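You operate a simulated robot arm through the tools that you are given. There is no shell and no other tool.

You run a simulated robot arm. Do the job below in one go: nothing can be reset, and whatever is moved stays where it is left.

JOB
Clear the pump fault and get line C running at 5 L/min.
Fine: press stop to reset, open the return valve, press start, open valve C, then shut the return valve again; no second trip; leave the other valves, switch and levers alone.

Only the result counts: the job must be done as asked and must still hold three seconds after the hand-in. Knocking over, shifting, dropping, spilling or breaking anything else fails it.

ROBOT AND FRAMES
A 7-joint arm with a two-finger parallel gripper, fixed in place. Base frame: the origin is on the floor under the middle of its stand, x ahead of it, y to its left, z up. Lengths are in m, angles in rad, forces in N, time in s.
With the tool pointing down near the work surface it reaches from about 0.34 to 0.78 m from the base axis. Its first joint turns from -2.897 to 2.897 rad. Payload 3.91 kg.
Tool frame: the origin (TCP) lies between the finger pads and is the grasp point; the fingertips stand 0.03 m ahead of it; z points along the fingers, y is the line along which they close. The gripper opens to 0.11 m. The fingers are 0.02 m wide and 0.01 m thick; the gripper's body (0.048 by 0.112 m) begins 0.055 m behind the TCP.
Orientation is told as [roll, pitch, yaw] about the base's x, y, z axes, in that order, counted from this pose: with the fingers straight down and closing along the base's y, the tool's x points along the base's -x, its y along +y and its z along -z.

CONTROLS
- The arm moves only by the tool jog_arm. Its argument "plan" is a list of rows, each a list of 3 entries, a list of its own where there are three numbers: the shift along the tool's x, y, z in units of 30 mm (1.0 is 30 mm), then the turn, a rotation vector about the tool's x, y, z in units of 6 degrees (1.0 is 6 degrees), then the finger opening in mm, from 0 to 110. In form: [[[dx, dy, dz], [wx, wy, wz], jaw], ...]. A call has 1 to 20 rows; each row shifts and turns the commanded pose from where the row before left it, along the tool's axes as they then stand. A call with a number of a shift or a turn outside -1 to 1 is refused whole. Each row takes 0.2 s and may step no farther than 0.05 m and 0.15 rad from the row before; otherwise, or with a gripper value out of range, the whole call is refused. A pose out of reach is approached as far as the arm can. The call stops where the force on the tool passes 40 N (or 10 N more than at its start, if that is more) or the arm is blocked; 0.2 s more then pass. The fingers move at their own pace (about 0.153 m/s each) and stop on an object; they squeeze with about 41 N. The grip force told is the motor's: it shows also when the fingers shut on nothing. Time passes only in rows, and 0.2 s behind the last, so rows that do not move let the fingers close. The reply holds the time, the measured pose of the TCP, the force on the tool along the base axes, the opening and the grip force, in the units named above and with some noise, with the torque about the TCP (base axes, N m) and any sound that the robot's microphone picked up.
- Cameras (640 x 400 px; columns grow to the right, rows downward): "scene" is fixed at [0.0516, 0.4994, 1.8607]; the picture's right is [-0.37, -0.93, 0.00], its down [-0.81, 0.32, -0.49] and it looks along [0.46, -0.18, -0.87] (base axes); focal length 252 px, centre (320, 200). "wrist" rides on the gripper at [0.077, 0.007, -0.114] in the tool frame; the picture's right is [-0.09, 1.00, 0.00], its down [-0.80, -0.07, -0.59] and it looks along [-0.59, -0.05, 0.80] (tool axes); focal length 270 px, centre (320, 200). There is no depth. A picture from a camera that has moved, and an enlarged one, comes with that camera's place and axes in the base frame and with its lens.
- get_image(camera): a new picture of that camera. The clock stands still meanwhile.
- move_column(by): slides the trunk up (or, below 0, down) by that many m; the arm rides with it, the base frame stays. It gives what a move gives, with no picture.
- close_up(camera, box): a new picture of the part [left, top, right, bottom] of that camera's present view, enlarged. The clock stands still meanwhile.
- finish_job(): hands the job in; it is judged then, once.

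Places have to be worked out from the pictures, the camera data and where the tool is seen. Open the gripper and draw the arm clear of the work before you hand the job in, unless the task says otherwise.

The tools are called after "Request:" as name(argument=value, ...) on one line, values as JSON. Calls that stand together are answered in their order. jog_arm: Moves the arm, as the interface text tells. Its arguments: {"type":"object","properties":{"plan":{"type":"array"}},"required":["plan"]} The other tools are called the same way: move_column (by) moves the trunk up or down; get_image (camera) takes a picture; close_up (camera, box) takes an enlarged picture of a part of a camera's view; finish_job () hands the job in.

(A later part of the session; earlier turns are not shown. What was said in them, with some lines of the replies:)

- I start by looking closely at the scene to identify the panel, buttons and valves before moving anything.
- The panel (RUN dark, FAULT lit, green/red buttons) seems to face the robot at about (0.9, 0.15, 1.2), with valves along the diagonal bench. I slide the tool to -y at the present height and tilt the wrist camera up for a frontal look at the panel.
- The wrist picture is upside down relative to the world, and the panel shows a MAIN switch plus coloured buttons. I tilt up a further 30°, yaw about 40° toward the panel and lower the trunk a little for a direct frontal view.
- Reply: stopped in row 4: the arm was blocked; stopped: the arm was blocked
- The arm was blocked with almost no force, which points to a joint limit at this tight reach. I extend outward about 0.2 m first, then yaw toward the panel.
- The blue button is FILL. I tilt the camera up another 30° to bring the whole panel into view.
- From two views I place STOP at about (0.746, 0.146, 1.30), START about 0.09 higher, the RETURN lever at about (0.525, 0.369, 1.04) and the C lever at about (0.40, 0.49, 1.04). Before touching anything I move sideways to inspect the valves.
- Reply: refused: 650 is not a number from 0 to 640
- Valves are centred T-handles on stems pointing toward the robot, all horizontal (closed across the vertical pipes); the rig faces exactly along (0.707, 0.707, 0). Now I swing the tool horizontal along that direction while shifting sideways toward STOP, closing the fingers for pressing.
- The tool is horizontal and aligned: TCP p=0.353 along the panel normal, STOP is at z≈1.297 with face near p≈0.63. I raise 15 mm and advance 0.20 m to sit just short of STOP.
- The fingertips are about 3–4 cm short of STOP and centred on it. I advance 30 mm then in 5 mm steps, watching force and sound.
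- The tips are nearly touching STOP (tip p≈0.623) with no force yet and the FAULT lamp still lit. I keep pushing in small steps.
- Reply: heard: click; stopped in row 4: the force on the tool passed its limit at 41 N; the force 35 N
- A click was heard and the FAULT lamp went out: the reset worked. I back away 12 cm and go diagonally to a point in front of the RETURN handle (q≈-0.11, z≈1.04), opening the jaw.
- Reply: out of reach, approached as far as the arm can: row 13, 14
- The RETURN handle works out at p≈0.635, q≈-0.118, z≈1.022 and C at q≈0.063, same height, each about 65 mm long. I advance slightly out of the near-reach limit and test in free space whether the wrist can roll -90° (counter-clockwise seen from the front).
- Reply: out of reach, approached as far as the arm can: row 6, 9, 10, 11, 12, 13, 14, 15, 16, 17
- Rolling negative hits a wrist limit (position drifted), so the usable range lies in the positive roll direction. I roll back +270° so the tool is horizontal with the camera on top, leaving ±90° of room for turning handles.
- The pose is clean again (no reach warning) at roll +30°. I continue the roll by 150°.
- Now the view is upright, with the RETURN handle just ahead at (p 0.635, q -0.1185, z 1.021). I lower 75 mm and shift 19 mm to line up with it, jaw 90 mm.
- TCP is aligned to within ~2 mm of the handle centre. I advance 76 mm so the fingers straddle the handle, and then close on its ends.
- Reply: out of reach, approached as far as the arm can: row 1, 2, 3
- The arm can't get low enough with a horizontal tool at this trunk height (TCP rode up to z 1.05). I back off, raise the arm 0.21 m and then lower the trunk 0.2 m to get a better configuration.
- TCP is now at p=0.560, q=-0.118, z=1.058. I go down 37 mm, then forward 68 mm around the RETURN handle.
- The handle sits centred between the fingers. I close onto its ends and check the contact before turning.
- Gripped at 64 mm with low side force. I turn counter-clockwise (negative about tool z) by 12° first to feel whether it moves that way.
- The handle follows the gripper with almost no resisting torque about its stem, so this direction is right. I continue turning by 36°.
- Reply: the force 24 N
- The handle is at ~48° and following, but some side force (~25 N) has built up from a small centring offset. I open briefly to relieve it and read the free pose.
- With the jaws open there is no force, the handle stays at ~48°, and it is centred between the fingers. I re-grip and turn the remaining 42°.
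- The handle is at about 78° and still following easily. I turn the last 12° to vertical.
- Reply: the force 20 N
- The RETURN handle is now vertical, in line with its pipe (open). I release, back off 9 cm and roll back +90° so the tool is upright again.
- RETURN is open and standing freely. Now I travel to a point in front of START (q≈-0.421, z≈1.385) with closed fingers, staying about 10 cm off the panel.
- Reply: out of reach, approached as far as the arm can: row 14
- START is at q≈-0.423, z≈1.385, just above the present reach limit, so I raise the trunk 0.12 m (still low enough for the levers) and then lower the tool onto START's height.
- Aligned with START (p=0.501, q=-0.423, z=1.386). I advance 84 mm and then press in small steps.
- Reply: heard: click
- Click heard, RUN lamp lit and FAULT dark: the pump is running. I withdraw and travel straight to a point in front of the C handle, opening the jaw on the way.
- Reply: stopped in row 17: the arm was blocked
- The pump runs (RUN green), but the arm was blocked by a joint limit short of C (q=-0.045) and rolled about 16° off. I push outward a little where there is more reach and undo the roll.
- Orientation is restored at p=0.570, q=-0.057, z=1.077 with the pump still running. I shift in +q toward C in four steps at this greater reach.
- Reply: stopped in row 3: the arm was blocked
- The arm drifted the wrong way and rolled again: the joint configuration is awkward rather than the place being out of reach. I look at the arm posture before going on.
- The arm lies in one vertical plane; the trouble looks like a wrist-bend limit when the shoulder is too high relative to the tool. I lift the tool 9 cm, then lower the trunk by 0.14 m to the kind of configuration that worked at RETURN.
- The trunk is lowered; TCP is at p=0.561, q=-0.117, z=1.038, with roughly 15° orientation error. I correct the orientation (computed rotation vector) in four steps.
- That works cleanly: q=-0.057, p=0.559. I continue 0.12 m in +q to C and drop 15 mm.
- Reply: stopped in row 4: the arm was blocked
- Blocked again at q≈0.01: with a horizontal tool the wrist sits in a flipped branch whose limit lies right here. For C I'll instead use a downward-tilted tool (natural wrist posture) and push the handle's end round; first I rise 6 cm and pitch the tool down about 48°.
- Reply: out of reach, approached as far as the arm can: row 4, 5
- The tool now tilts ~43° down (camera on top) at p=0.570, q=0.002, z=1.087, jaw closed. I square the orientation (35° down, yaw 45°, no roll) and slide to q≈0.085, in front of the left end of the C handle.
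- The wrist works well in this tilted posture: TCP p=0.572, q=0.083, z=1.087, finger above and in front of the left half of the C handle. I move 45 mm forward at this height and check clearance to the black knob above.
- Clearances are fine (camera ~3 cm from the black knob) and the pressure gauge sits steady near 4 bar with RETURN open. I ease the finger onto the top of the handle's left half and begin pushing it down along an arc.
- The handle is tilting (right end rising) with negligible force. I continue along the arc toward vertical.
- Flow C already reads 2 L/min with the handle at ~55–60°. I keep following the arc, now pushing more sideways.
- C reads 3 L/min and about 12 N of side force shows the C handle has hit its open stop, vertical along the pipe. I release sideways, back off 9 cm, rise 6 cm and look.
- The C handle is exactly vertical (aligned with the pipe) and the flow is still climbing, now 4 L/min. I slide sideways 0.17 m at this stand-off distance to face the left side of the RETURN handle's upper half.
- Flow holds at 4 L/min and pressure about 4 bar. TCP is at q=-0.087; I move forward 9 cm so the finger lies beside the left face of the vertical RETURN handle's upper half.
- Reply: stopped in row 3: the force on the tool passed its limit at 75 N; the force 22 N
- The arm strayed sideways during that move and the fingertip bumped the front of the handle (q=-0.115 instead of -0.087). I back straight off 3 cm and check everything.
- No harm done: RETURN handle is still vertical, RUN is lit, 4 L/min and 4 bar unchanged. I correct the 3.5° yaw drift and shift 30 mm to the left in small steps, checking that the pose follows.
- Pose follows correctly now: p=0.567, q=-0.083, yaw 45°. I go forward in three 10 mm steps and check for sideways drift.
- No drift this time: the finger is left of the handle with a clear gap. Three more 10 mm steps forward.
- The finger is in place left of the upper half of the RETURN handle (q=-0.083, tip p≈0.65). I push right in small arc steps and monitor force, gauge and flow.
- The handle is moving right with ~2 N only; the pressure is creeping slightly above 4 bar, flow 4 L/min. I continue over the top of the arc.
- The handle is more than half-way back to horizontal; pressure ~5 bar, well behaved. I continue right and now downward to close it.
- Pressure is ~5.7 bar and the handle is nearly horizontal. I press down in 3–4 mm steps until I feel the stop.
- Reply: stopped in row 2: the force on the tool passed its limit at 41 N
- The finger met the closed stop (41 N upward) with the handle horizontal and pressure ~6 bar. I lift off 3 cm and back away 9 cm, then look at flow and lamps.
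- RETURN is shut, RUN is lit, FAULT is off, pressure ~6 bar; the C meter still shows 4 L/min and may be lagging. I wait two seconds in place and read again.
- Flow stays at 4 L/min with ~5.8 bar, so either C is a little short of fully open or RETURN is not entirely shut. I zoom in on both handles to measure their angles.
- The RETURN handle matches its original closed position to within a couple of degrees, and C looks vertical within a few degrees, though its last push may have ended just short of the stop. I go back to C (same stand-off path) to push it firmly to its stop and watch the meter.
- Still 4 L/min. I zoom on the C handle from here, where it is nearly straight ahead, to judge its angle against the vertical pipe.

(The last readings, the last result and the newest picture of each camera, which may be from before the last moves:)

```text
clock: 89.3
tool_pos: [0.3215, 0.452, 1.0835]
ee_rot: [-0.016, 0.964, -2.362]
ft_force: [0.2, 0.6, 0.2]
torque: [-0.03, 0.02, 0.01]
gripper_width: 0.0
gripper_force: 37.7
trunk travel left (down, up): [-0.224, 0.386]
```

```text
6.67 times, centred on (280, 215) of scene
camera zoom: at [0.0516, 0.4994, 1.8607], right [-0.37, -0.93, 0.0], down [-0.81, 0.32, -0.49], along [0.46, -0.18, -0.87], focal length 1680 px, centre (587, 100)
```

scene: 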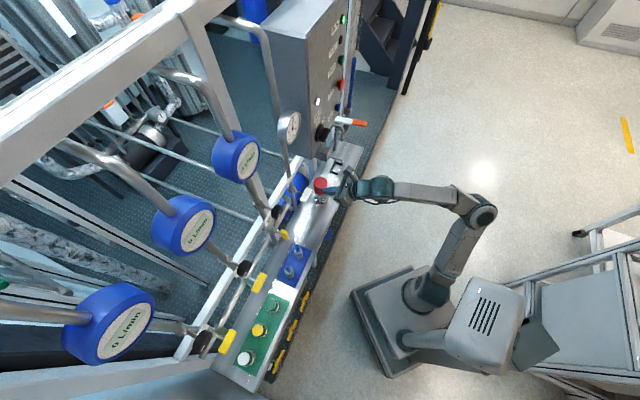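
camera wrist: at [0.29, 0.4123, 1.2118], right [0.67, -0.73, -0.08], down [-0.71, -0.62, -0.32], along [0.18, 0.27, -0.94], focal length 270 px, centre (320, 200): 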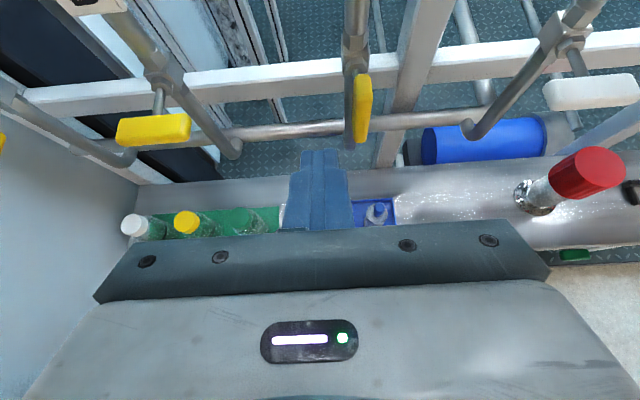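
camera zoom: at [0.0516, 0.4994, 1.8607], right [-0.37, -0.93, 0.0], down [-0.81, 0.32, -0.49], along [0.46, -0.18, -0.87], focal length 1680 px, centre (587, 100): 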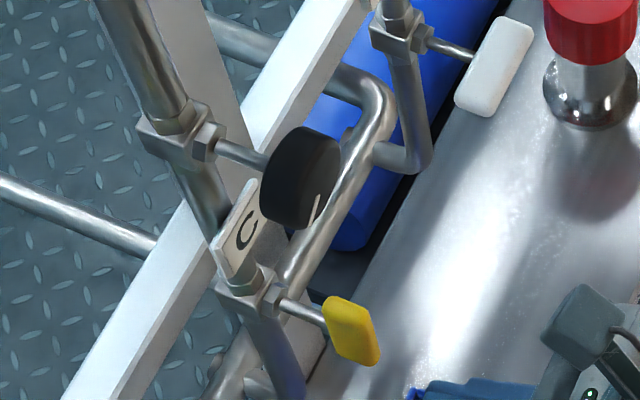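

C measures 90° ±2°, so it looks fully open. To be sure it is on its stop, I lower beside the handle's lower-left and move in for one more firm push.

Request:
jog_arm(plan=[[[-0.714, 0, 0.5], [0, 0, 0], 0], [[-0.714, 0, 0.5], [0, 0, 0], 0], [[-0.714, 0, 0.5], [0, 0, 0], 0], [[0.287, 0, 0.41], [0, 0, 0], 0], [[0.287, 0, 0.41], [0, 0, 0], 0]])

Request:
get_image(camera="wrist")

```text
clock: 90.5
tool_pos: [0.3434, 0.4748, 1.0022]
ee_rot: [-0.016, 0.966, -2.358]
ft_force: [-0.5, 0.1, -0.5]
torque: [0.01, -0.04, 0.04]
gripper_width: 0.0
gripper_force: 37.5
trunk travel left (down, up): [-0.224, 0.386]
```

```text
taken
camera wrist: at [0.3117, 0.4355, 1.1306], right [0.68, -0.73, -0.08], down [-0.71, -0.62, -0.32], along [0.18, 0.27, -0.94], focal length 270 px, centre (320, 200)
```

wrist: 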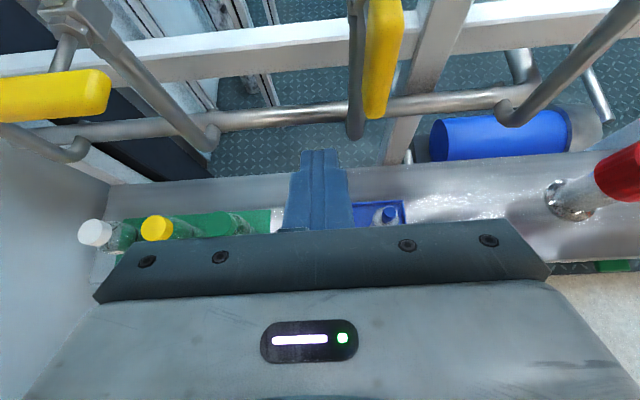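

Tracking is accurate (p=0.579, q=0.093, z=1.002). I go the last 45 mm forward and then push right in small steps.

Request:
jog_arm(plan=[[[0.287, 0, 0.41], [0, 0, 0], 0], [[0.287, 0, 0.41], [0, 0, 0], 0], [[0.287, 0, 0.41], [0, 0, 0], 0], [[0, 0.3, 0], [0, 0, 0], 0]])

Request:
jog_arm(plan=[[[0, 0.12, 0], [0, 0, 0], 0], [[0, 0.12, 0], [0, 0, 0], 0], [[0, 0.12, 0], [0, 0, 0], 0]])

Request:
get_image(camera="wrist")

Request:
close_up(camera="scene", box=[200, 100, 360, 200])

```text
clock: 91.5
tool_pos: [0.3808, 0.5014, 1.0021]
ee_rot: [-0.013, 0.965, -2.358]
ft_force: [-0.6, -0.1, 0.1]
torque: [0.04, 0.02, 0.03]
gripper_width: 0.0001
gripper_force: 37.5
trunk travel left (down, up): [-0.224, 0.386]
```

```text
clock: 92.3
tool_pos: [0.3833, 0.4974, 1.0039]
ee_rot: [-0.013, 0.967, -2.352]
ft_force: [-9.2, 13.2, 1.3]
torque: [-0.15, -0.16, 0.06]
gripper_width: 0.0
gripper_force: 38.1
trunk travel left (down, up): [-0.224, 0.386]
```

```text
taken
camera wrist: at [0.3529, 0.4568, 1.1319], right [0.68, -0.73, -0.08], down [-0.71, -0.63, -0.32], along [0.18, 0.28, -0.94], focal length 270 px, centre (320, 200)
```

wrist: 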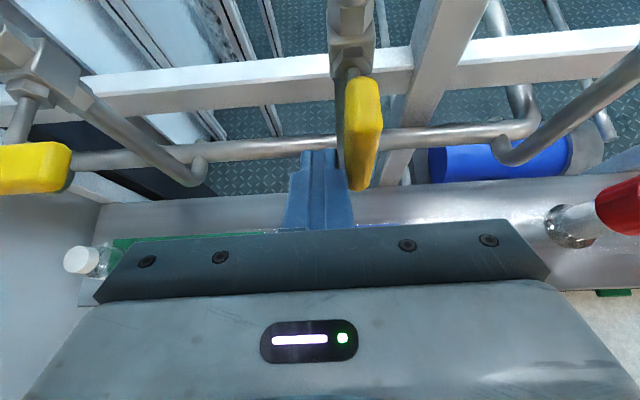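

```text
4.00 times, centred on (280, 150) of scene
camera zoom: at [0.0516, 0.4994, 1.8607], right [-0.37, -0.93, 0.0], down [-0.81, 0.32, -0.49], along [0.46, -0.18, -0.87], focal length 1008 px, centre (480, 400)
```

zoom: 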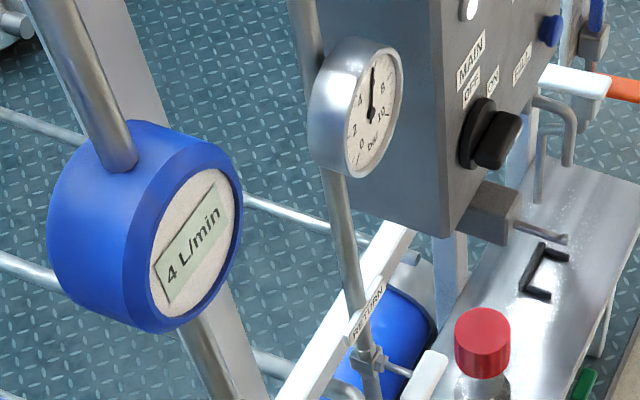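

C is definitely on its stop (16 N builds with no motion) and flow stays 4 L/min at ~5.8 bar. The remaining influence on line C is the black regulating knob, so I back off and compare the knob pointers of A, B and C.

Request:
jog_arm(plan=[[[0, -0.5, 0], [0, 0, 0], 0], [[-0.287, 0, -0.41], [0, 0, 0], 0], [[-0.574, 0, -0.819], [0, 0, 0], 0], [[-0.574, 0, -0.819], [0, 0, 0], 0], [[0.6, 0, -0.42], [0, 0, 0], 0], [[0.6, 0, -0.42], [0, 0, 0], 0]])

Request:
close_up(camera="scene", box=[260, 195, 290, 220])

Request:
close_up(camera="scene", box=[220, 245, 280, 295])

Request:
close_up(camera="scene", box=[180, 310, 250, 370])

Request:
close_up(camera="scene", box=[60, 280, 160, 370])

```text
clock: 93.7
tool_pos: [0.3223, 0.4506, 1.0481]
ee_rot: [-0.014, 0.965, -2.357]
ft_force: [0.2, 1.0, 0.0]
torque: [-0.01, 0.02, 0.04]
gripper_width: 0.0
gripper_force: 37.3
trunk travel left (down, up): [-0.224, 0.386]
```

```text
16.00 times, centred on (275, 208) of scene
camera zoom: at [0.0516, 0.4994, 1.8607], right [-0.37, -0.93, 0.0], down [-0.81, 0.32, -0.49], along [0.46, -0.18, -0.87], focal length 4032 px, centre (1040, 80)
```

zoom: 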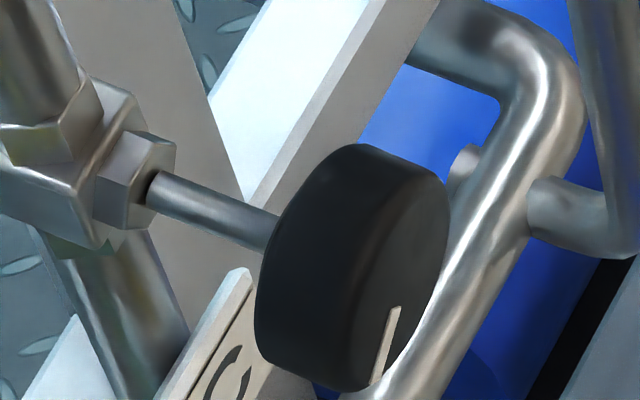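

```text
8.00 times, centred on (250, 270) of scene
camera zoom: at [0.0516, 0.4994, 1.8607], right [-0.37, -0.93, 0.0], down [-0.81, 0.32, -0.49], along [0.46, -0.18, -0.87], focal length 2016 px, centre (880, -360)
```

zoom: 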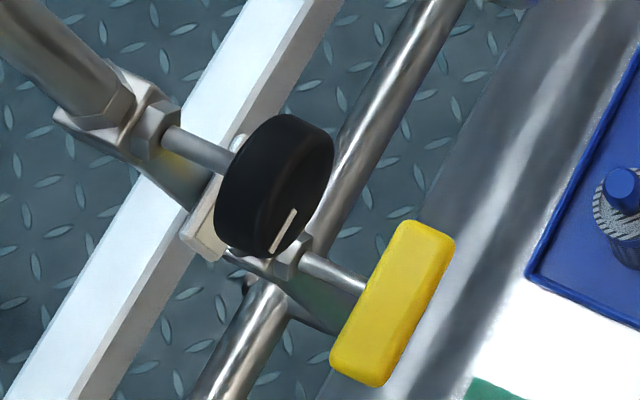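

```text
6.67 times, centred on (215, 340) of scene
camera zoom: at [0.0516, 0.4994, 1.8607], right [-0.37, -0.93, 0.0], down [-0.81, 0.32, -0.49], along [0.46, -0.18, -0.87], focal length 1680 px, centre (1020, -733)
```

zoom: 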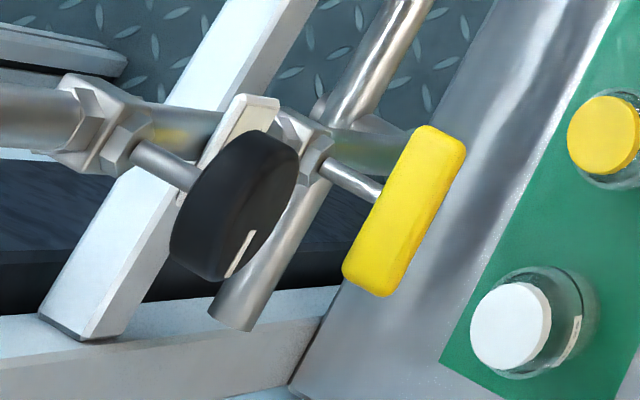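

```text
4.44 times, centred on (110, 325) of scene
camera zoom: at [0.0516, 0.4994, 1.8607], right [-0.37, -0.93, 0.0], down [-0.81, 0.32, -0.49], along [0.46, -0.18, -0.87], focal length 1120 px, centre (1253, -356)
```

zoom: 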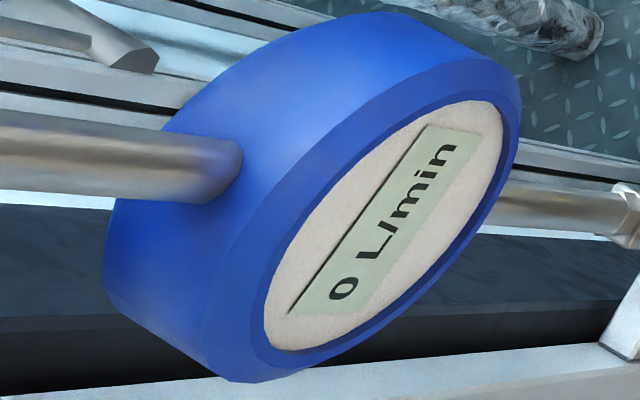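

The C knob's pointer sits ~40° counter-clockwise of A's and B's, unchanged since the start. Before considering it, I re-check the RETURN handle with exactly the same zoom as my very first picture, and the gauge.

Request:
close_up(camera="scene", box=[255, 160, 335, 210])

Request:
close_up(camera="scene", box=[275, 110, 305, 145])

Request:
close_up(camera="scene", box=[205, 125, 265, 185])

Request:
get_image(camera="wrist")

```text
8.00 times, centred on (295, 185) of scene
camera zoom: at [0.0516, 0.4994, 1.8607], right [-0.37, -0.93, 0.0], down [-0.81, 0.32, -0.49], along [0.46, -0.18, -0.87], focal length 2016 px, centre (520, 320)
```

zoom: 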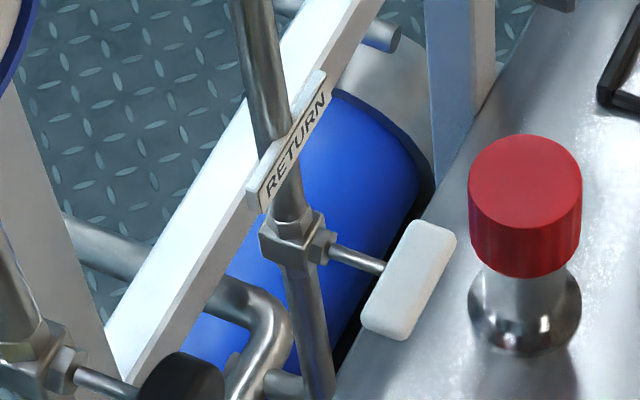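

```text
11.43 times, centred on (290, 128) of scene
camera zoom: at [0.0516, 0.4994, 1.8607], right [-0.37, -0.93, 0.0], down [-0.81, 0.32, -0.49], along [0.46, -0.18, -0.87], focal length 2880 px, centre (663, 1029)
```

zoom: 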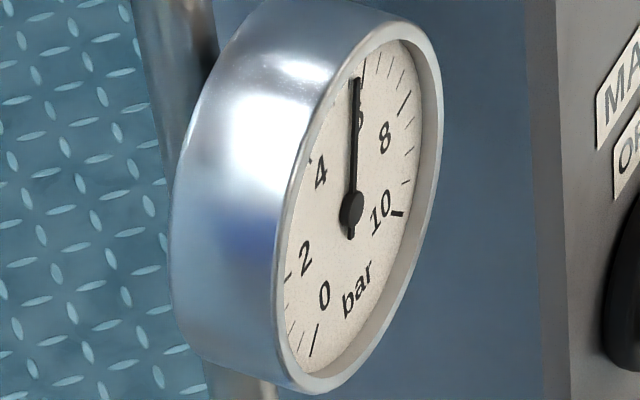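

```text
6.67 times, centred on (235, 155) of scene
camera zoom: at [0.0516, 0.4994, 1.8607], right [-0.37, -0.93, 0.0], down [-0.81, 0.32, -0.49], along [0.46, -0.18, -0.87], focal length 1680 px, centre (887, 500)
```

zoom: 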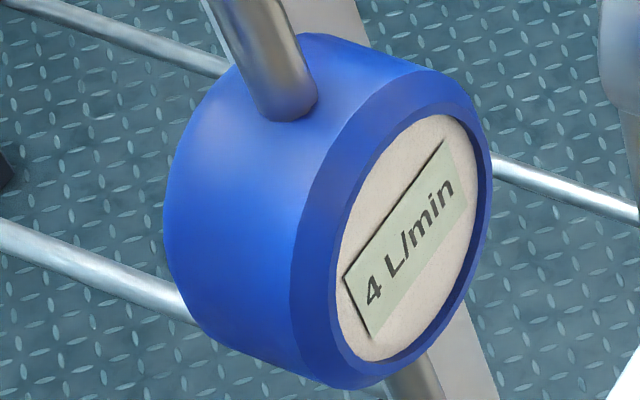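

```text
taken
camera wrist: at [0.2921, 0.4097, 1.1761], right [0.68, -0.73, -0.08], down [-0.71, -0.62, -0.32], along [0.18, 0.27, -0.94], focal length 270 px, centre (320, 200)
```

wrist: 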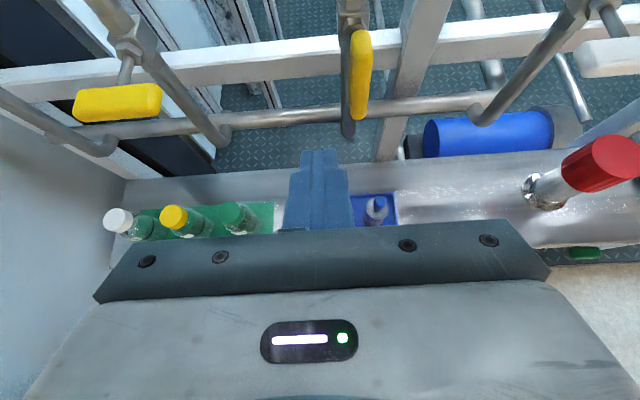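

RETURN is back exactly at its original closed position and pressure is steady at ~5.8 bar, so line C itself must be trimmed by its own regulating knob to read 5. I rise in front of the knob (well clear of it) and open the jaw to inspect and measure it.

Request:
jog_arm(plan=[[[0.819, 0.19, -0.574], [0, 0, 0], 0], [[0.819, 0.19, -0.574], [0, 0, 0], 0], [[0.819, 0.19, -0.574], [0, 0, 0], 0], [[0.819, 0.19, -0.574], [0, 0, 0], 30], [[0.819, 0.19, -0.574], [0, 0, 0], 70], [[0, 0, 0], [0, 0, 0], 70]])

Request:
get_image(camera="wrist")

Request:
close_up(camera="scene", box=[215, 150, 375, 250])

```text
clock: 95.1
tool_pos: [0.3458, 0.4263, 1.1975]
ee_rot: [-0.015, 0.968, -2.36]
ft_force: [0.4, -0.3, 0.1]
torque: [0.0, 0.03, 0.06]
gripper_width: 0.07
gripper_force: 0.0
trunk travel left (down, up): [-0.224, 0.386]
```

```text
taken
camera wrist: at [0.3142, 0.3864, 1.3262], right [0.67, -0.73, -0.08], down [-0.72, -0.62, -0.32], along [0.19, 0.27, -0.94], focal length 270 px, centre (320, 200)
```

wrist: 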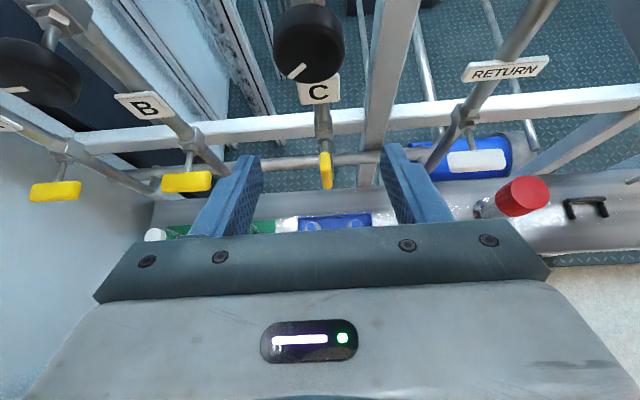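

```text
4.00 times, centred on (295, 200) of scene
camera zoom: at [0.0516, 0.4994, 1.8607], right [-0.37, -0.93, 0.0], down [-0.81, 0.32, -0.49], along [0.46, -0.18, -0.87], focal length 1008 px, centre (420, 200)
```

zoom: 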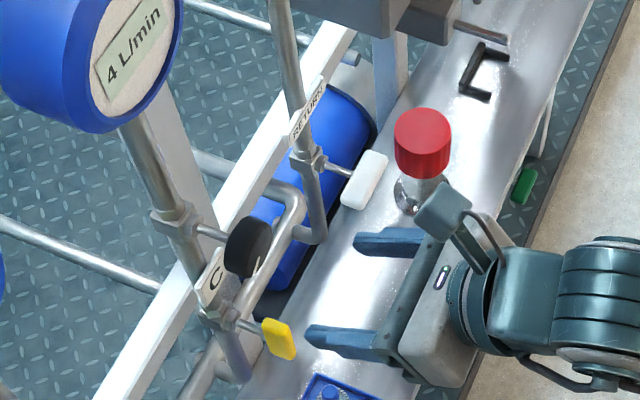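

The knob C is in view with its pointer toward lower-left. I zoom in to measure it before gripping.

Request:
close_up(camera="wrist", box=[250, 0, 370, 80])

Request:
close_up(camera="wrist", box=[0, 20, 120, 110])

```text
5.00 times, centred on (310, 40) of wrist
camera zoom: at [0.3142, 0.3864, 1.3262], right [0.67, -0.73, -0.08], down [-0.72, -0.62, -0.32], along [0.19, 0.27, -0.94], focal length 1351 px, centre (370, 1000)
```

zoom: 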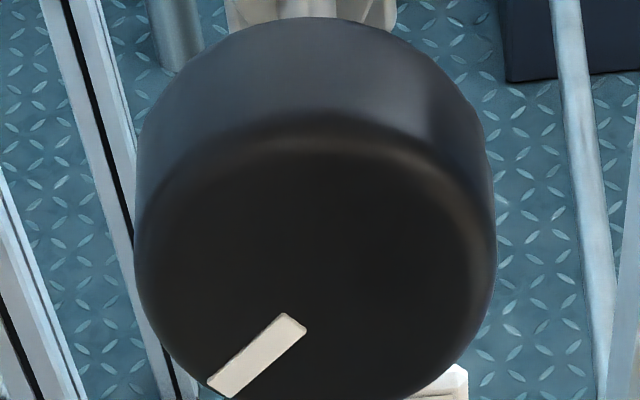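

```text
4.44 times, centred on (60, 65) of wrist
camera zoom: at [0.3142, 0.3864, 1.3262], right [0.67, -0.73, -0.08], down [-0.72, -0.62, -0.32], along [0.19, 0.27, -0.94], focal length 1201 px, centre (1476, 800)
```

zoom: 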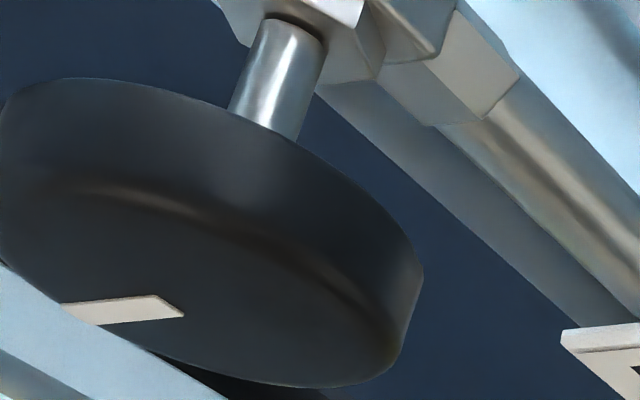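

Knob C: about 42 mm diameter, axis at q≈0.061, z≈1.207, front face at p≈0.626. I advance around it in small steps with a 70 mm jaw, checking halfway.

Request:
jog_arm(plan=[[[0.238, -0.016, 0.271], [0, 0, 0], 70], [[0.238, -0.016, 0.271], [0, 0, 0], 70], [[0.238, -0.016, 0.271], [0, 0, 0], 70], [[0.238, -0.016, 0.271], [0, 0, 0], 70]])

Request:
get_image(camera="wrist")

```text
clock: 96.1
tool_pos: [0.373, 0.4605, 1.2027]
ee_rot: [-0.015, 0.964, -2.36]
ft_force: [0.7, -0.5, 0.3]
torque: [0.0, -0.03, -0.01]
gripper_width: 0.07
gripper_force: 0.1
out of reach, approached as far as the arm can: row 1
trunk travel left (down, up): [-0.224, 0.386]
```

```text
taken
camera wrist: at [0.3426, 0.4204, 1.3306], right [0.67, -0.73, -0.08], down [-0.71, -0.62, -0.32], along [0.18, 0.27, -0.94], focal length 270 px, centre (320, 200)
```

wrist: 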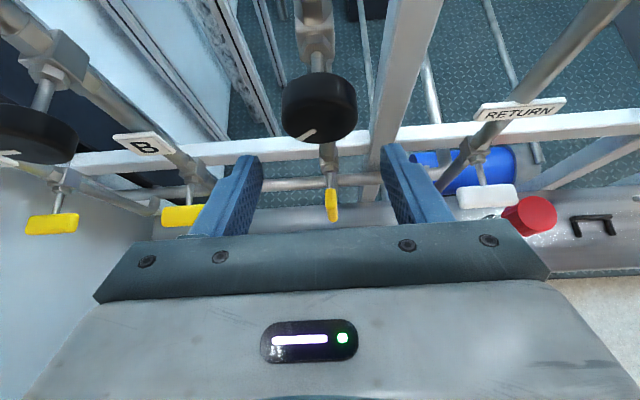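

On track: knob centred between the fingers, p=0.589, z=1.203. Four more small steps forward.

Request:
jog_arm(plan=[[[0.235, 0.008, 0.269], [0, 0, 0], 70], [[0.235, 0.008, 0.269], [0, 0, 0], 70], [[0.235, 0.008, 0.269], [0, 0, 0], 70], [[0.235, 0.008, 0.269], [0, 0, 0], 70]])

Request:
get_image(camera="wrist")

Request:
close_up(camera="scene", box=[215, 150, 335, 230])

```text
clock: 97.1
tool_pos: [0.4037, 0.4886, 1.207]
ee_rot: [-0.013, 0.964, -2.361]
ft_force: [0.6, 0.5, -0.3]
torque: [0.0, 0.0, 0.0]
gripper_width: 0.0699
gripper_force: 0.2
trunk travel left (down, up): [-0.224, 0.386]
```

```text
taken
camera wrist: at [0.373, 0.45, 1.3348], right [0.67, -0.73, -0.08], down [-0.71, -0.62, -0.32], along [0.18, 0.27, -0.94], focal length 270 px, centre (320, 200)
```

wrist: 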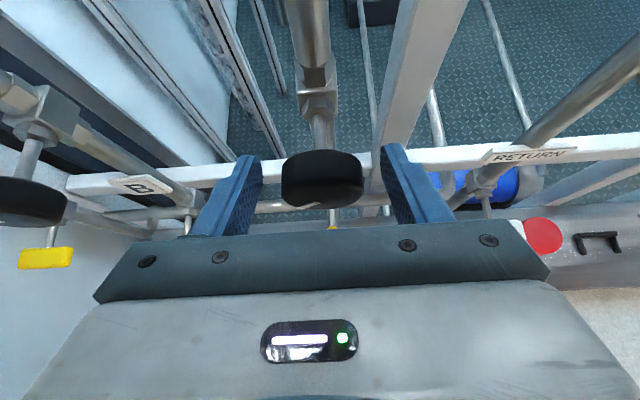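

```text
5.00 times, centred on (275, 190) of scene
camera zoom: at [0.0516, 0.4994, 1.8607], right [-0.37, -0.93, 0.0], down [-0.81, 0.32, -0.49], along [0.46, -0.18, -0.87], focal length 1260 px, centre (545, 250)
```

zoom: 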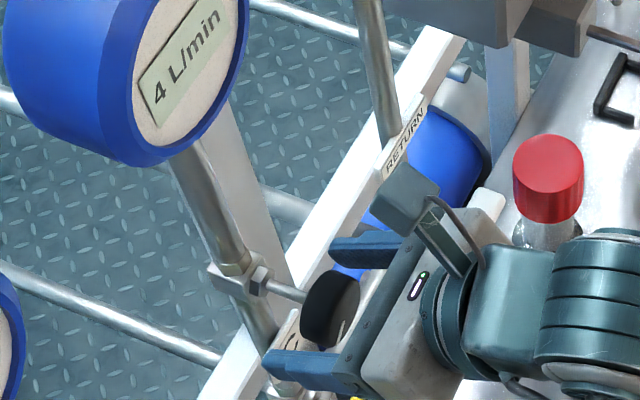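

The knob sits centred between the fingers. I close on it gently and confirm the grip.

Request:
jog_arm(plan=[[[0, 0, 0], [0, 0, 0], 36], [[0, 0, 0], [0, 0, 0], 36]])

Request:
get_image(camera="wrist")

Request:
close_up(camera="scene", box=[215, 140, 305, 215])

```text
clock: 97.7
tool_pos: [0.4041, 0.4889, 1.2067]
ee_rot: [-0.016, 0.965, -2.361]
ft_force: [1.4, -1.3, 2.0]
torque: [-0.51, 0.48, -0.93]
gripper_width: 0.0437
gripper_force: 45.2
trunk travel left (down, up): [-0.224, 0.386]
```

```text
taken
camera wrist: at [0.3734, 0.4492, 1.335], right [0.67, -0.73, -0.08], down [-0.72, -0.62, -0.32], along [0.18, 0.27, -0.94], focal length 270 px, centre (320, 200)
```

wrist: 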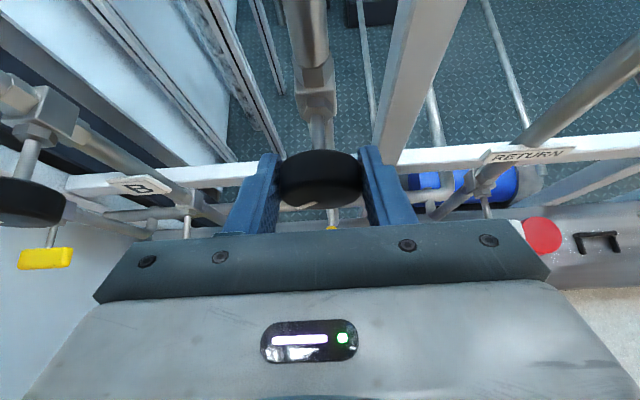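

```text
5.33 times, centred on (260, 178) of scene
camera zoom: at [0.0516, 0.4994, 1.8607], right [-0.37, -0.93, 0.0], down [-0.81, 0.32, -0.49], along [0.46, -0.18, -0.87], focal length 1344 px, centre (640, 320)
```

zoom: 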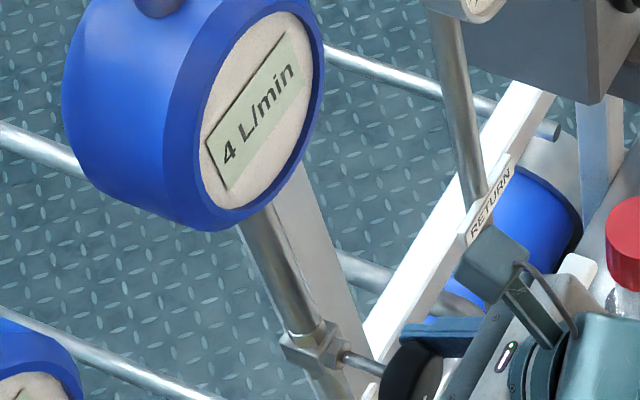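

Knob held at 44 mm with negligible load. I turn it 3° counter-clockwise (rotation about the rig normal), then hold a second for the meter to respond.

Request:
jog_arm(plan=[[[0, 0, 0], [-0.144, 0, -0.205], 36], [[0, 0, 0], [-0.144, 0, -0.205], 36], [[0, 0, 0], [0, 0, 0], 36], [[0, 0, 0], [0, 0, 0], 36], [[0, 0, 0], [0, 0, 0], 36], [[0, 0, 0], [0, 0, 0], 36], [[0, 0, 0], [0, 0, 0], 36], [[0, 0, 0], [0, 0, 0], 36], [[0, 0, 0], [0, 0, 0], 36]])

Request:
close_up(camera="scene", box=[200, 100, 360, 200])

Request:
close_up(camera="scene", box=[275, 110, 305, 145])

Request:
get_image(camera="wrist")

```text
clock: 99.7
tool_pos: [0.4035, 0.489, 1.2056]
ee_rot: [0.075, 0.964, -2.285]
ft_force: [2.1, -1.7, -0.3]
torque: [0.36, -0.46, -0.68]
gripper_width: 0.0435
gripper_force: 45.3
trunk travel left (down, up): [-0.224, 0.386]
```

```text
4.00 times, centred on (280, 150) of scene
camera zoom: at [0.0516, 0.4994, 1.8607], right [-0.37, -0.93, 0.0], down [-0.81, 0.32, -0.49], along [0.46, -0.18, -0.87], focal length 1008 px, centre (480, 400)
```

zoom: 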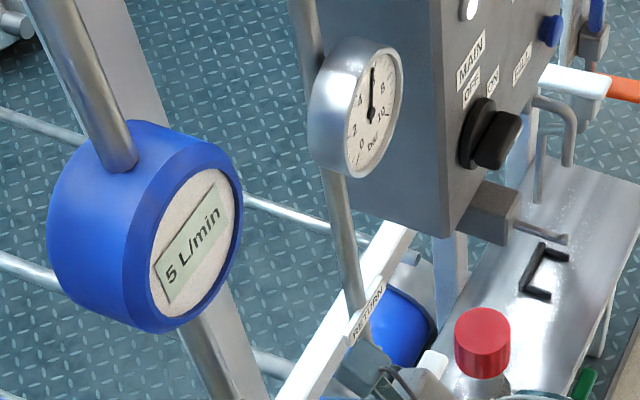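

```text
11.43 times, centred on (290, 128) of scene
camera zoom: at [0.0516, 0.4994, 1.8607], right [-0.37, -0.93, 0.0], down [-0.81, 0.32, -0.49], along [0.46, -0.18, -0.87], focal length 2880 px, centre (663, 1029)
```

zoom: 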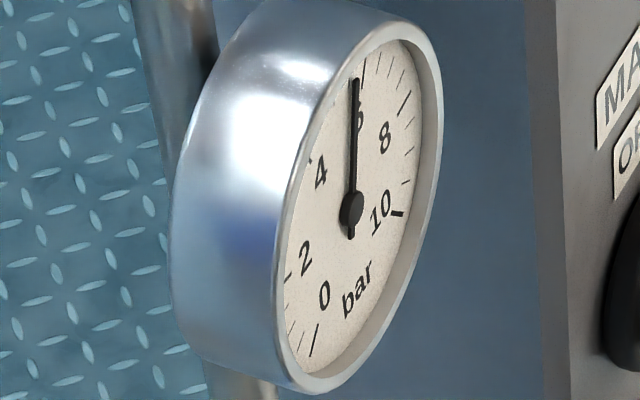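

```text
taken
camera wrist: at [0.3684, 0.4541, 1.3352], right [0.68, -0.74, -0.03], down [-0.7, -0.63, -0.32], along [0.22, 0.24, -0.95], focal length 270 px, centre (320, 200)
```

wrist: 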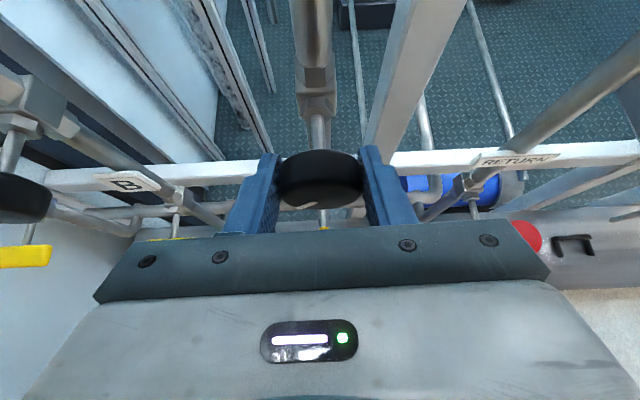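

The meter now reads 5 L/min after a 3° trim, with pressure steady. To know where in the "5" band I am, I turn back 1.5° and see whether it drops to 4.

Request:
jog_arm(plan=[[[0, 0, 0], [0.144, 0, 0.205], 36], [[0, 0, 0], [0, 0, 0], 36], [[0, 0, 0], [0, 0, 0], 36], [[0, 0, 0], [0, 0, 0], 36], [[0, 0, 0], [0, 0, 0], 36], [[0, 0, 0], [0, 0, 0], 36], [[0, 0, 0], [0, 0, 0], 36], [[0, 0, 0], [0, 0, 0], 36], [[0, 0, 0], [0, 0, 0], 36], [[0, 0, 0], [0, 0, 0], 36]])

Request:
close_up(camera="scene", box=[200, 100, 360, 200])

```text
clock: 101.9
tool_pos: [0.4039, 0.4896, 1.2068]
ee_rot: [0.032, 0.964, -2.323]
ft_force: [3.7, -0.6, 1.3]
torque: [-0.14, 0.17, -0.64]
gripper_width: 0.044
gripper_force: 44.7
trunk travel left (down, up): [-0.224, 0.386]
```

```text
4.00 times, centred on (280, 150) of scene
camera zoom: at [0.0516, 0.4994, 1.8607], right [-0.37, -0.93, 0.0], down [-0.81, 0.32, -0.49], along [0.46, -0.18, -0.87], focal length 1008 px, centre (480, 400)
```

zoom: 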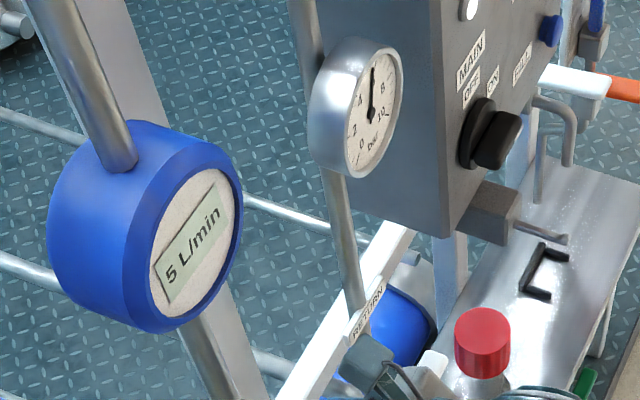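

Still 5 at only +1.5°, so the original setting was barely below the switching point. I go back another 1° (net +0.5°) to bracket the threshold.

Request:
jog_arm(plan=[[[0, 0, 0], [0.0957, 0, 0.1365], 36], [[0, 0, 0], [0, 0, 0], 36], [[0, 0, 0], [0, 0, 0], 36], [[0, 0, 0], [0, 0, 0], 36], [[0, 0, 0], [0, 0, 0], 36], [[0, 0, 0], [0, 0, 0], 36], [[0, 0, 0], [0, 0, 0], 36], [[0, 0, 0], [0, 0, 0], 36], [[0, 0, 0], [0, 0, 0], 36], [[0, 0, 0], [0, 0, 0], 36]])

Request:
close_up(camera="scene", box=[200, 100, 360, 200])

```text
clock: 104.1
tool_pos: [0.405, 0.4886, 1.2082]
ee_rot: [-0.002, 0.966, -2.348]
ft_force: [7.2, 5.7, 11.7]
torque: [0.4, -0.36, -0.69]
gripper_width: 0.0436
gripper_force: 44.8
trunk travel left (down, up): [-0.224, 0.386]
```

```text
4.00 times, centred on (280, 150) of scene
camera zoom: at [0.0516, 0.4994, 1.8607], right [-0.37, -0.93, 0.0], down [-0.81, 0.32, -0.49], along [0.46, -0.18, -0.87], focal length 1008 px, centre (480, 400)
```

zoom: 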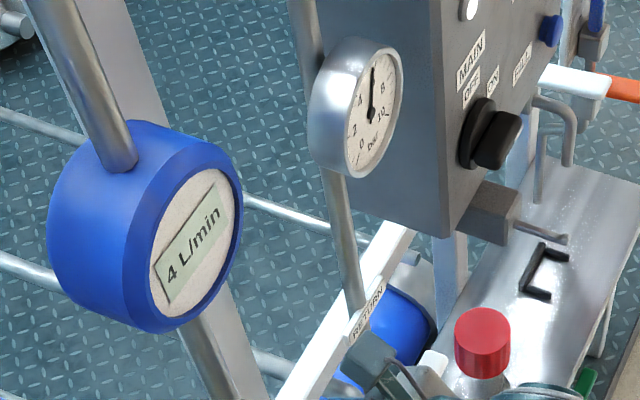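

At +0.5° it reads 4, so the switch lies at about +1°. I set it to roughly +3.2° (comfortably inside the 5 band) and let it settle.

Request:
jog_arm(plan=[[[0, 0, 0], [-0.129, 0, -0.184], 36], [[0, 0, 0], [-0.129, 0, -0.184], 36], [[0, 0, 0], [0, 0, 0], 36], [[0, 0, 0], [0, 0, 0], 36], [[0, 0, 0], [0, 0, 0], 36], [[0, 0, 0], [0, 0, 0], 36], [[0, 0, 0], [0, 0, 0], 36], [[0, 0, 0], [0, 0, 0], 36]])

Request:
close_up(camera="scene", box=[200, 100, 360, 200])

```text
clock: 105.9
tool_pos: [0.4046, 0.4897, 1.2066]
ee_rot: [0.081, 0.966, -2.278]
ft_force: [7.8, 8.8, 15.6]
torque: [0.19, -0.18, -0.66]
gripper_width: 0.0435
gripper_force: 44.9
trunk travel left (down, up): [-0.224, 0.386]
```

```text
4.00 times, centred on (280, 150) of scene
camera zoom: at [0.0516, 0.4994, 1.8607], right [-0.37, -0.93, 0.0], down [-0.81, 0.32, -0.49], along [0.46, -0.18, -0.87], focal length 1008 px, centre (480, 400)
```

zoom: 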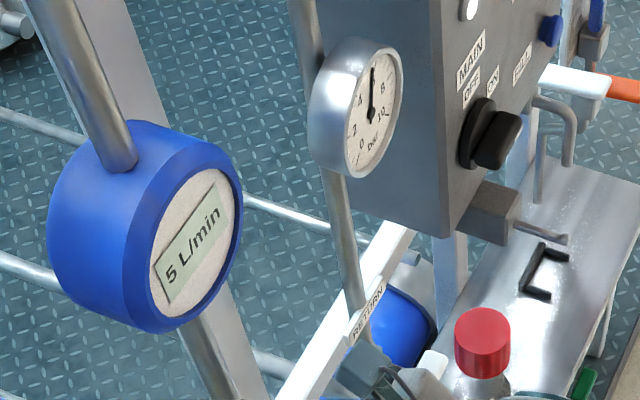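

The meter reads 5 L/min with RUN pressure steady. I open the jaw to release the knob and check that the reading holds.

Request:
jog_arm(plan=[[[0, 0, 0], [0, 0, 0], 70], [[0, 0, 0], [0, 0, 0], 70], [[0, 0, 0], [0, 0, 0], 70]])

Request:
get_image(camera="wrist")

Request:
close_up(camera="scene", box=[200, 100, 360, 200])

```text
clock: 106.7
tool_pos: [0.4041, 0.4893, 1.2059]
ee_rot: [0.083, 0.963, -2.28]
ft_force: [0.3, -0.3, 0.4]
torque: [0.0, -0.01, -0.01]
gripper_width: 0.0699
gripper_force: 0.0
trunk travel left (down, up): [-0.224, 0.386]
```

```text
taken
camera wrist: at [0.3676, 0.4544, 1.3347], right [0.68, -0.74, -0.03], down [-0.7, -0.63, -0.32], along [0.22, 0.24, -0.95], focal length 270 px, centre (320, 200)
```

wrist: 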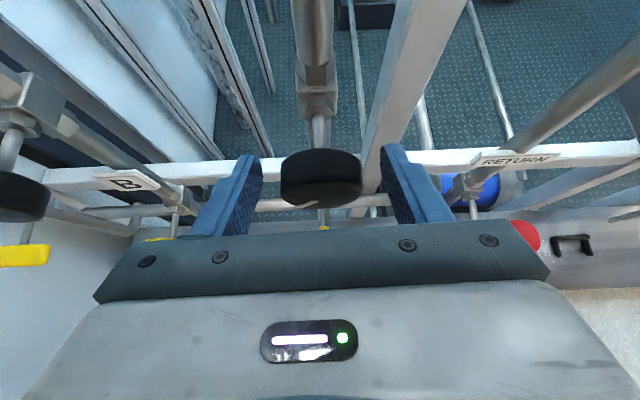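

```text
4.00 times, centred on (280, 150) of scene
camera zoom: at [0.0516, 0.4994, 1.8607], right [-0.37, -0.93, 0.0], down [-0.81, 0.32, -0.49], along [0.46, -0.18, -0.87], focal length 1008 px, centre (480, 400)
```

zoom: 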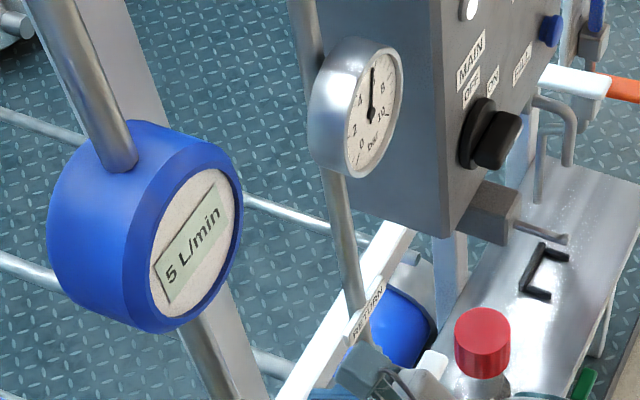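

The knob is free and the meter still reads 5. I retreat straight back along the rig normal in 10 mm steps until clear of the knob.

Request:
jog_arm(plan=[[[-0.191, 0, -0.273], [0, 0, 0], 70], [[-0.191, 0, -0.273], [0, 0, 0], 70], [[-0.191, 0, -0.273], [0, 0, 0], 70], [[-0.191, 0, -0.273], [0, 0, 0], 70], [[-0.191, 0, -0.273], [0, 0, 0], 70], [[-0.191, 0, -0.273], [0, 0, 0], 70], [[-0.191, 0, -0.273], [0, 0, 0], 70]])

Request:
get_image(camera="wrist")

Request:
close_up(camera="scene", box=[200, 100, 360, 200])

```text
clock: 108.3
tool_pos: [0.3543, 0.4398, 1.2053]
ee_rot: [0.083, 0.963, -2.279]
ft_force: [0.3, 0.1, 0.8]
torque: [0.03, 0.0, 0.01]
gripper_width: 0.0699
gripper_force: 0.1
trunk travel left (down, up): [-0.224, 0.386]
```

```text
taken
camera wrist: at [0.3188, 0.4046, 1.3333], right [0.68, -0.74, -0.02], down [-0.7, -0.63, -0.32], along [0.22, 0.24, -0.95], focal length 270 px, centre (320, 200)
```

wrist: 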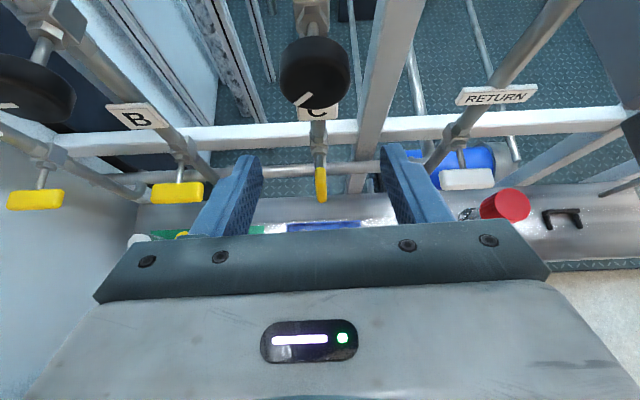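

```text
4.00 times, centred on (280, 150) of scene
camera zoom: at [0.0516, 0.4994, 1.8607], right [-0.37, -0.93, 0.0], down [-0.81, 0.32, -0.49], along [0.46, -0.18, -0.87], focal length 1008 px, centre (480, 400)
```

zoom: 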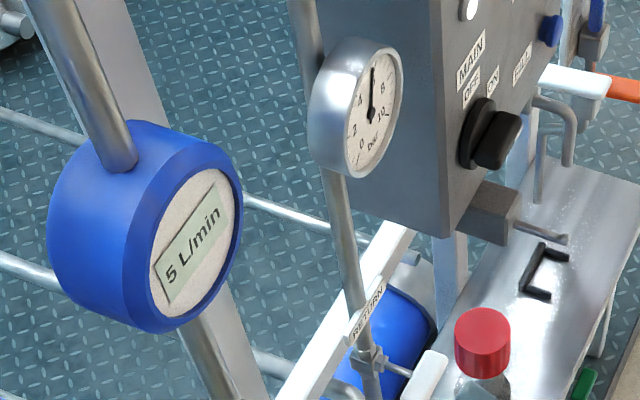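

Clear of the knob, 5 L/min steady. I draw the arm back another 9 cm and do a final check of lamps, valves and meter.

Request:
jog_arm(plan=[[[-0.287, 0, -0.41], [0, 0, 0], 90], [[-0.287, 0, -0.41], [0, 0, 0], 90], [[-0.287, 0, -0.41], [0, 0, 0], 90], [[-0.287, 0, -0.41], [0, 0, 0], 90], [[-0.287, 0, -0.41], [0, 0, 0], 90], [[-0.287, 0, -0.41], [0, 0, 0], 90]])

Request:
get_image(camera="scene")

Request:
close_up(camera="scene", box=[200, 100, 360, 200])

Request:
close_up(camera="scene", box=[260, 0, 380, 160])

Request:
close_up(camera="scene", box=[170, 170, 340, 380])

```text
clock: 109.7
tool_pos: [0.2903, 0.3758, 1.205]
ee_rot: [0.082, 0.964, -2.281]
ft_force: [-0.2, -0.2, 0.6]
torque: [0.0, 0.0, 0.0]
gripper_width: 0.0899
gripper_force: 0.1
trunk travel left (down, up): [-0.224, 0.386]
```

```text
taken
```

scene: 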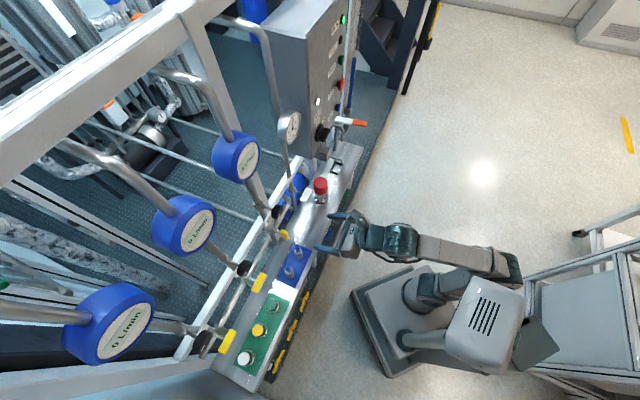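

```text
4.00 times, centred on (280, 150) of scene
camera zoom: at [0.0516, 0.4994, 1.8607], right [-0.37, -0.93, 0.0], down [-0.81, 0.32, -0.49], along [0.46, -0.18, -0.87], focal length 1008 px, centre (480, 400)
```

zoom: 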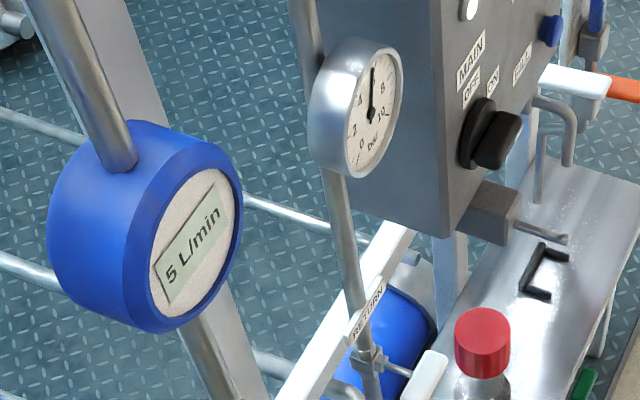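

```text
2.50 times, centred on (320, 80) of scene
camera zoom: at [0.0516, 0.4994, 1.8607], right [-0.37, -0.93, 0.0], down [-0.81, 0.32, -0.49], along [0.46, -0.18, -0.87], focal length 630 px, centre (320, 500)
```

zoom: 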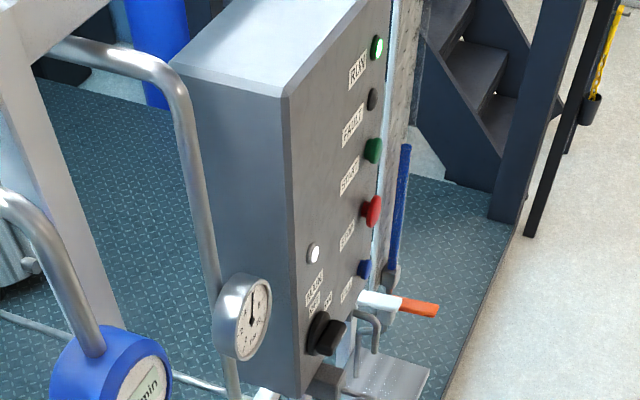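

```text
1.90 times, centred on (255, 275) of scene
camera zoom: at [0.0516, 0.4994, 1.8607], right [-0.37, -0.93, 0.0], down [-0.81, 0.32, -0.49], along [0.46, -0.18, -0.87], focal length 480 px, centre (444, 57)
```

zoom: 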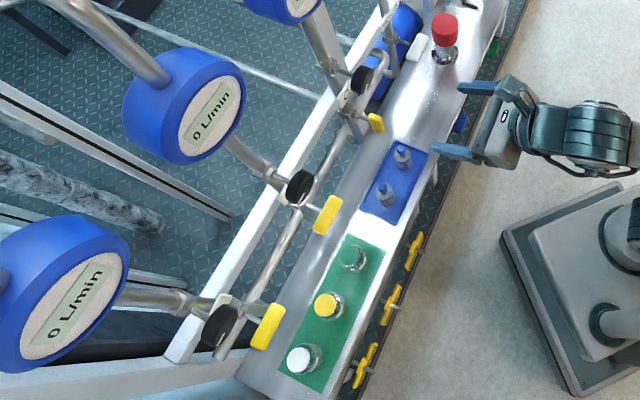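

Final state: RUN lit, FAULT off, C at 5 L/min and steady, RETURN shut, and A and B untouched at 0 L/min. The gripper is open and the arm is clear of the rig, so I hand the job in.

Request:
finish_job()

```text
The job is handed in.
```

The pump fault is cleared and line C reads 5 L/min. To get there I also turned line C's black regulating knob about 3°, which your steps did not mention.

- **Pump:** STOP cleared the fault with a click, and START lit the RUN lamp. There was no second trip, and the gauge is steady at about 5.8 bar.
- **Valves:** RETURN was opened before starting and is now shut, back where it was. C is open against its stop. A and B still read 0 L/min, and the MAIN switch and the orange lever were not touched.
- **Knob trim:** With C fully open and RETURN shut, the meter stayed at 4 L/min. I turned the C knob about 3° counter-clockwise to bring it to 5. If that knob counts as one of the valves to leave alone, this went outside your instruction.
- **Flow accuracy:** The meter shows whole numbers only, so the true flow is somewhere around 4.7 to 5.2 L/min.
- **Bump:** While closing RETURN the arm drifted and a fingertip hit the front of that handle (about 75 N). The handle did not move, and I saw no damage or change in the readings.

The gripper is open and the arm is drawn back from the rig.
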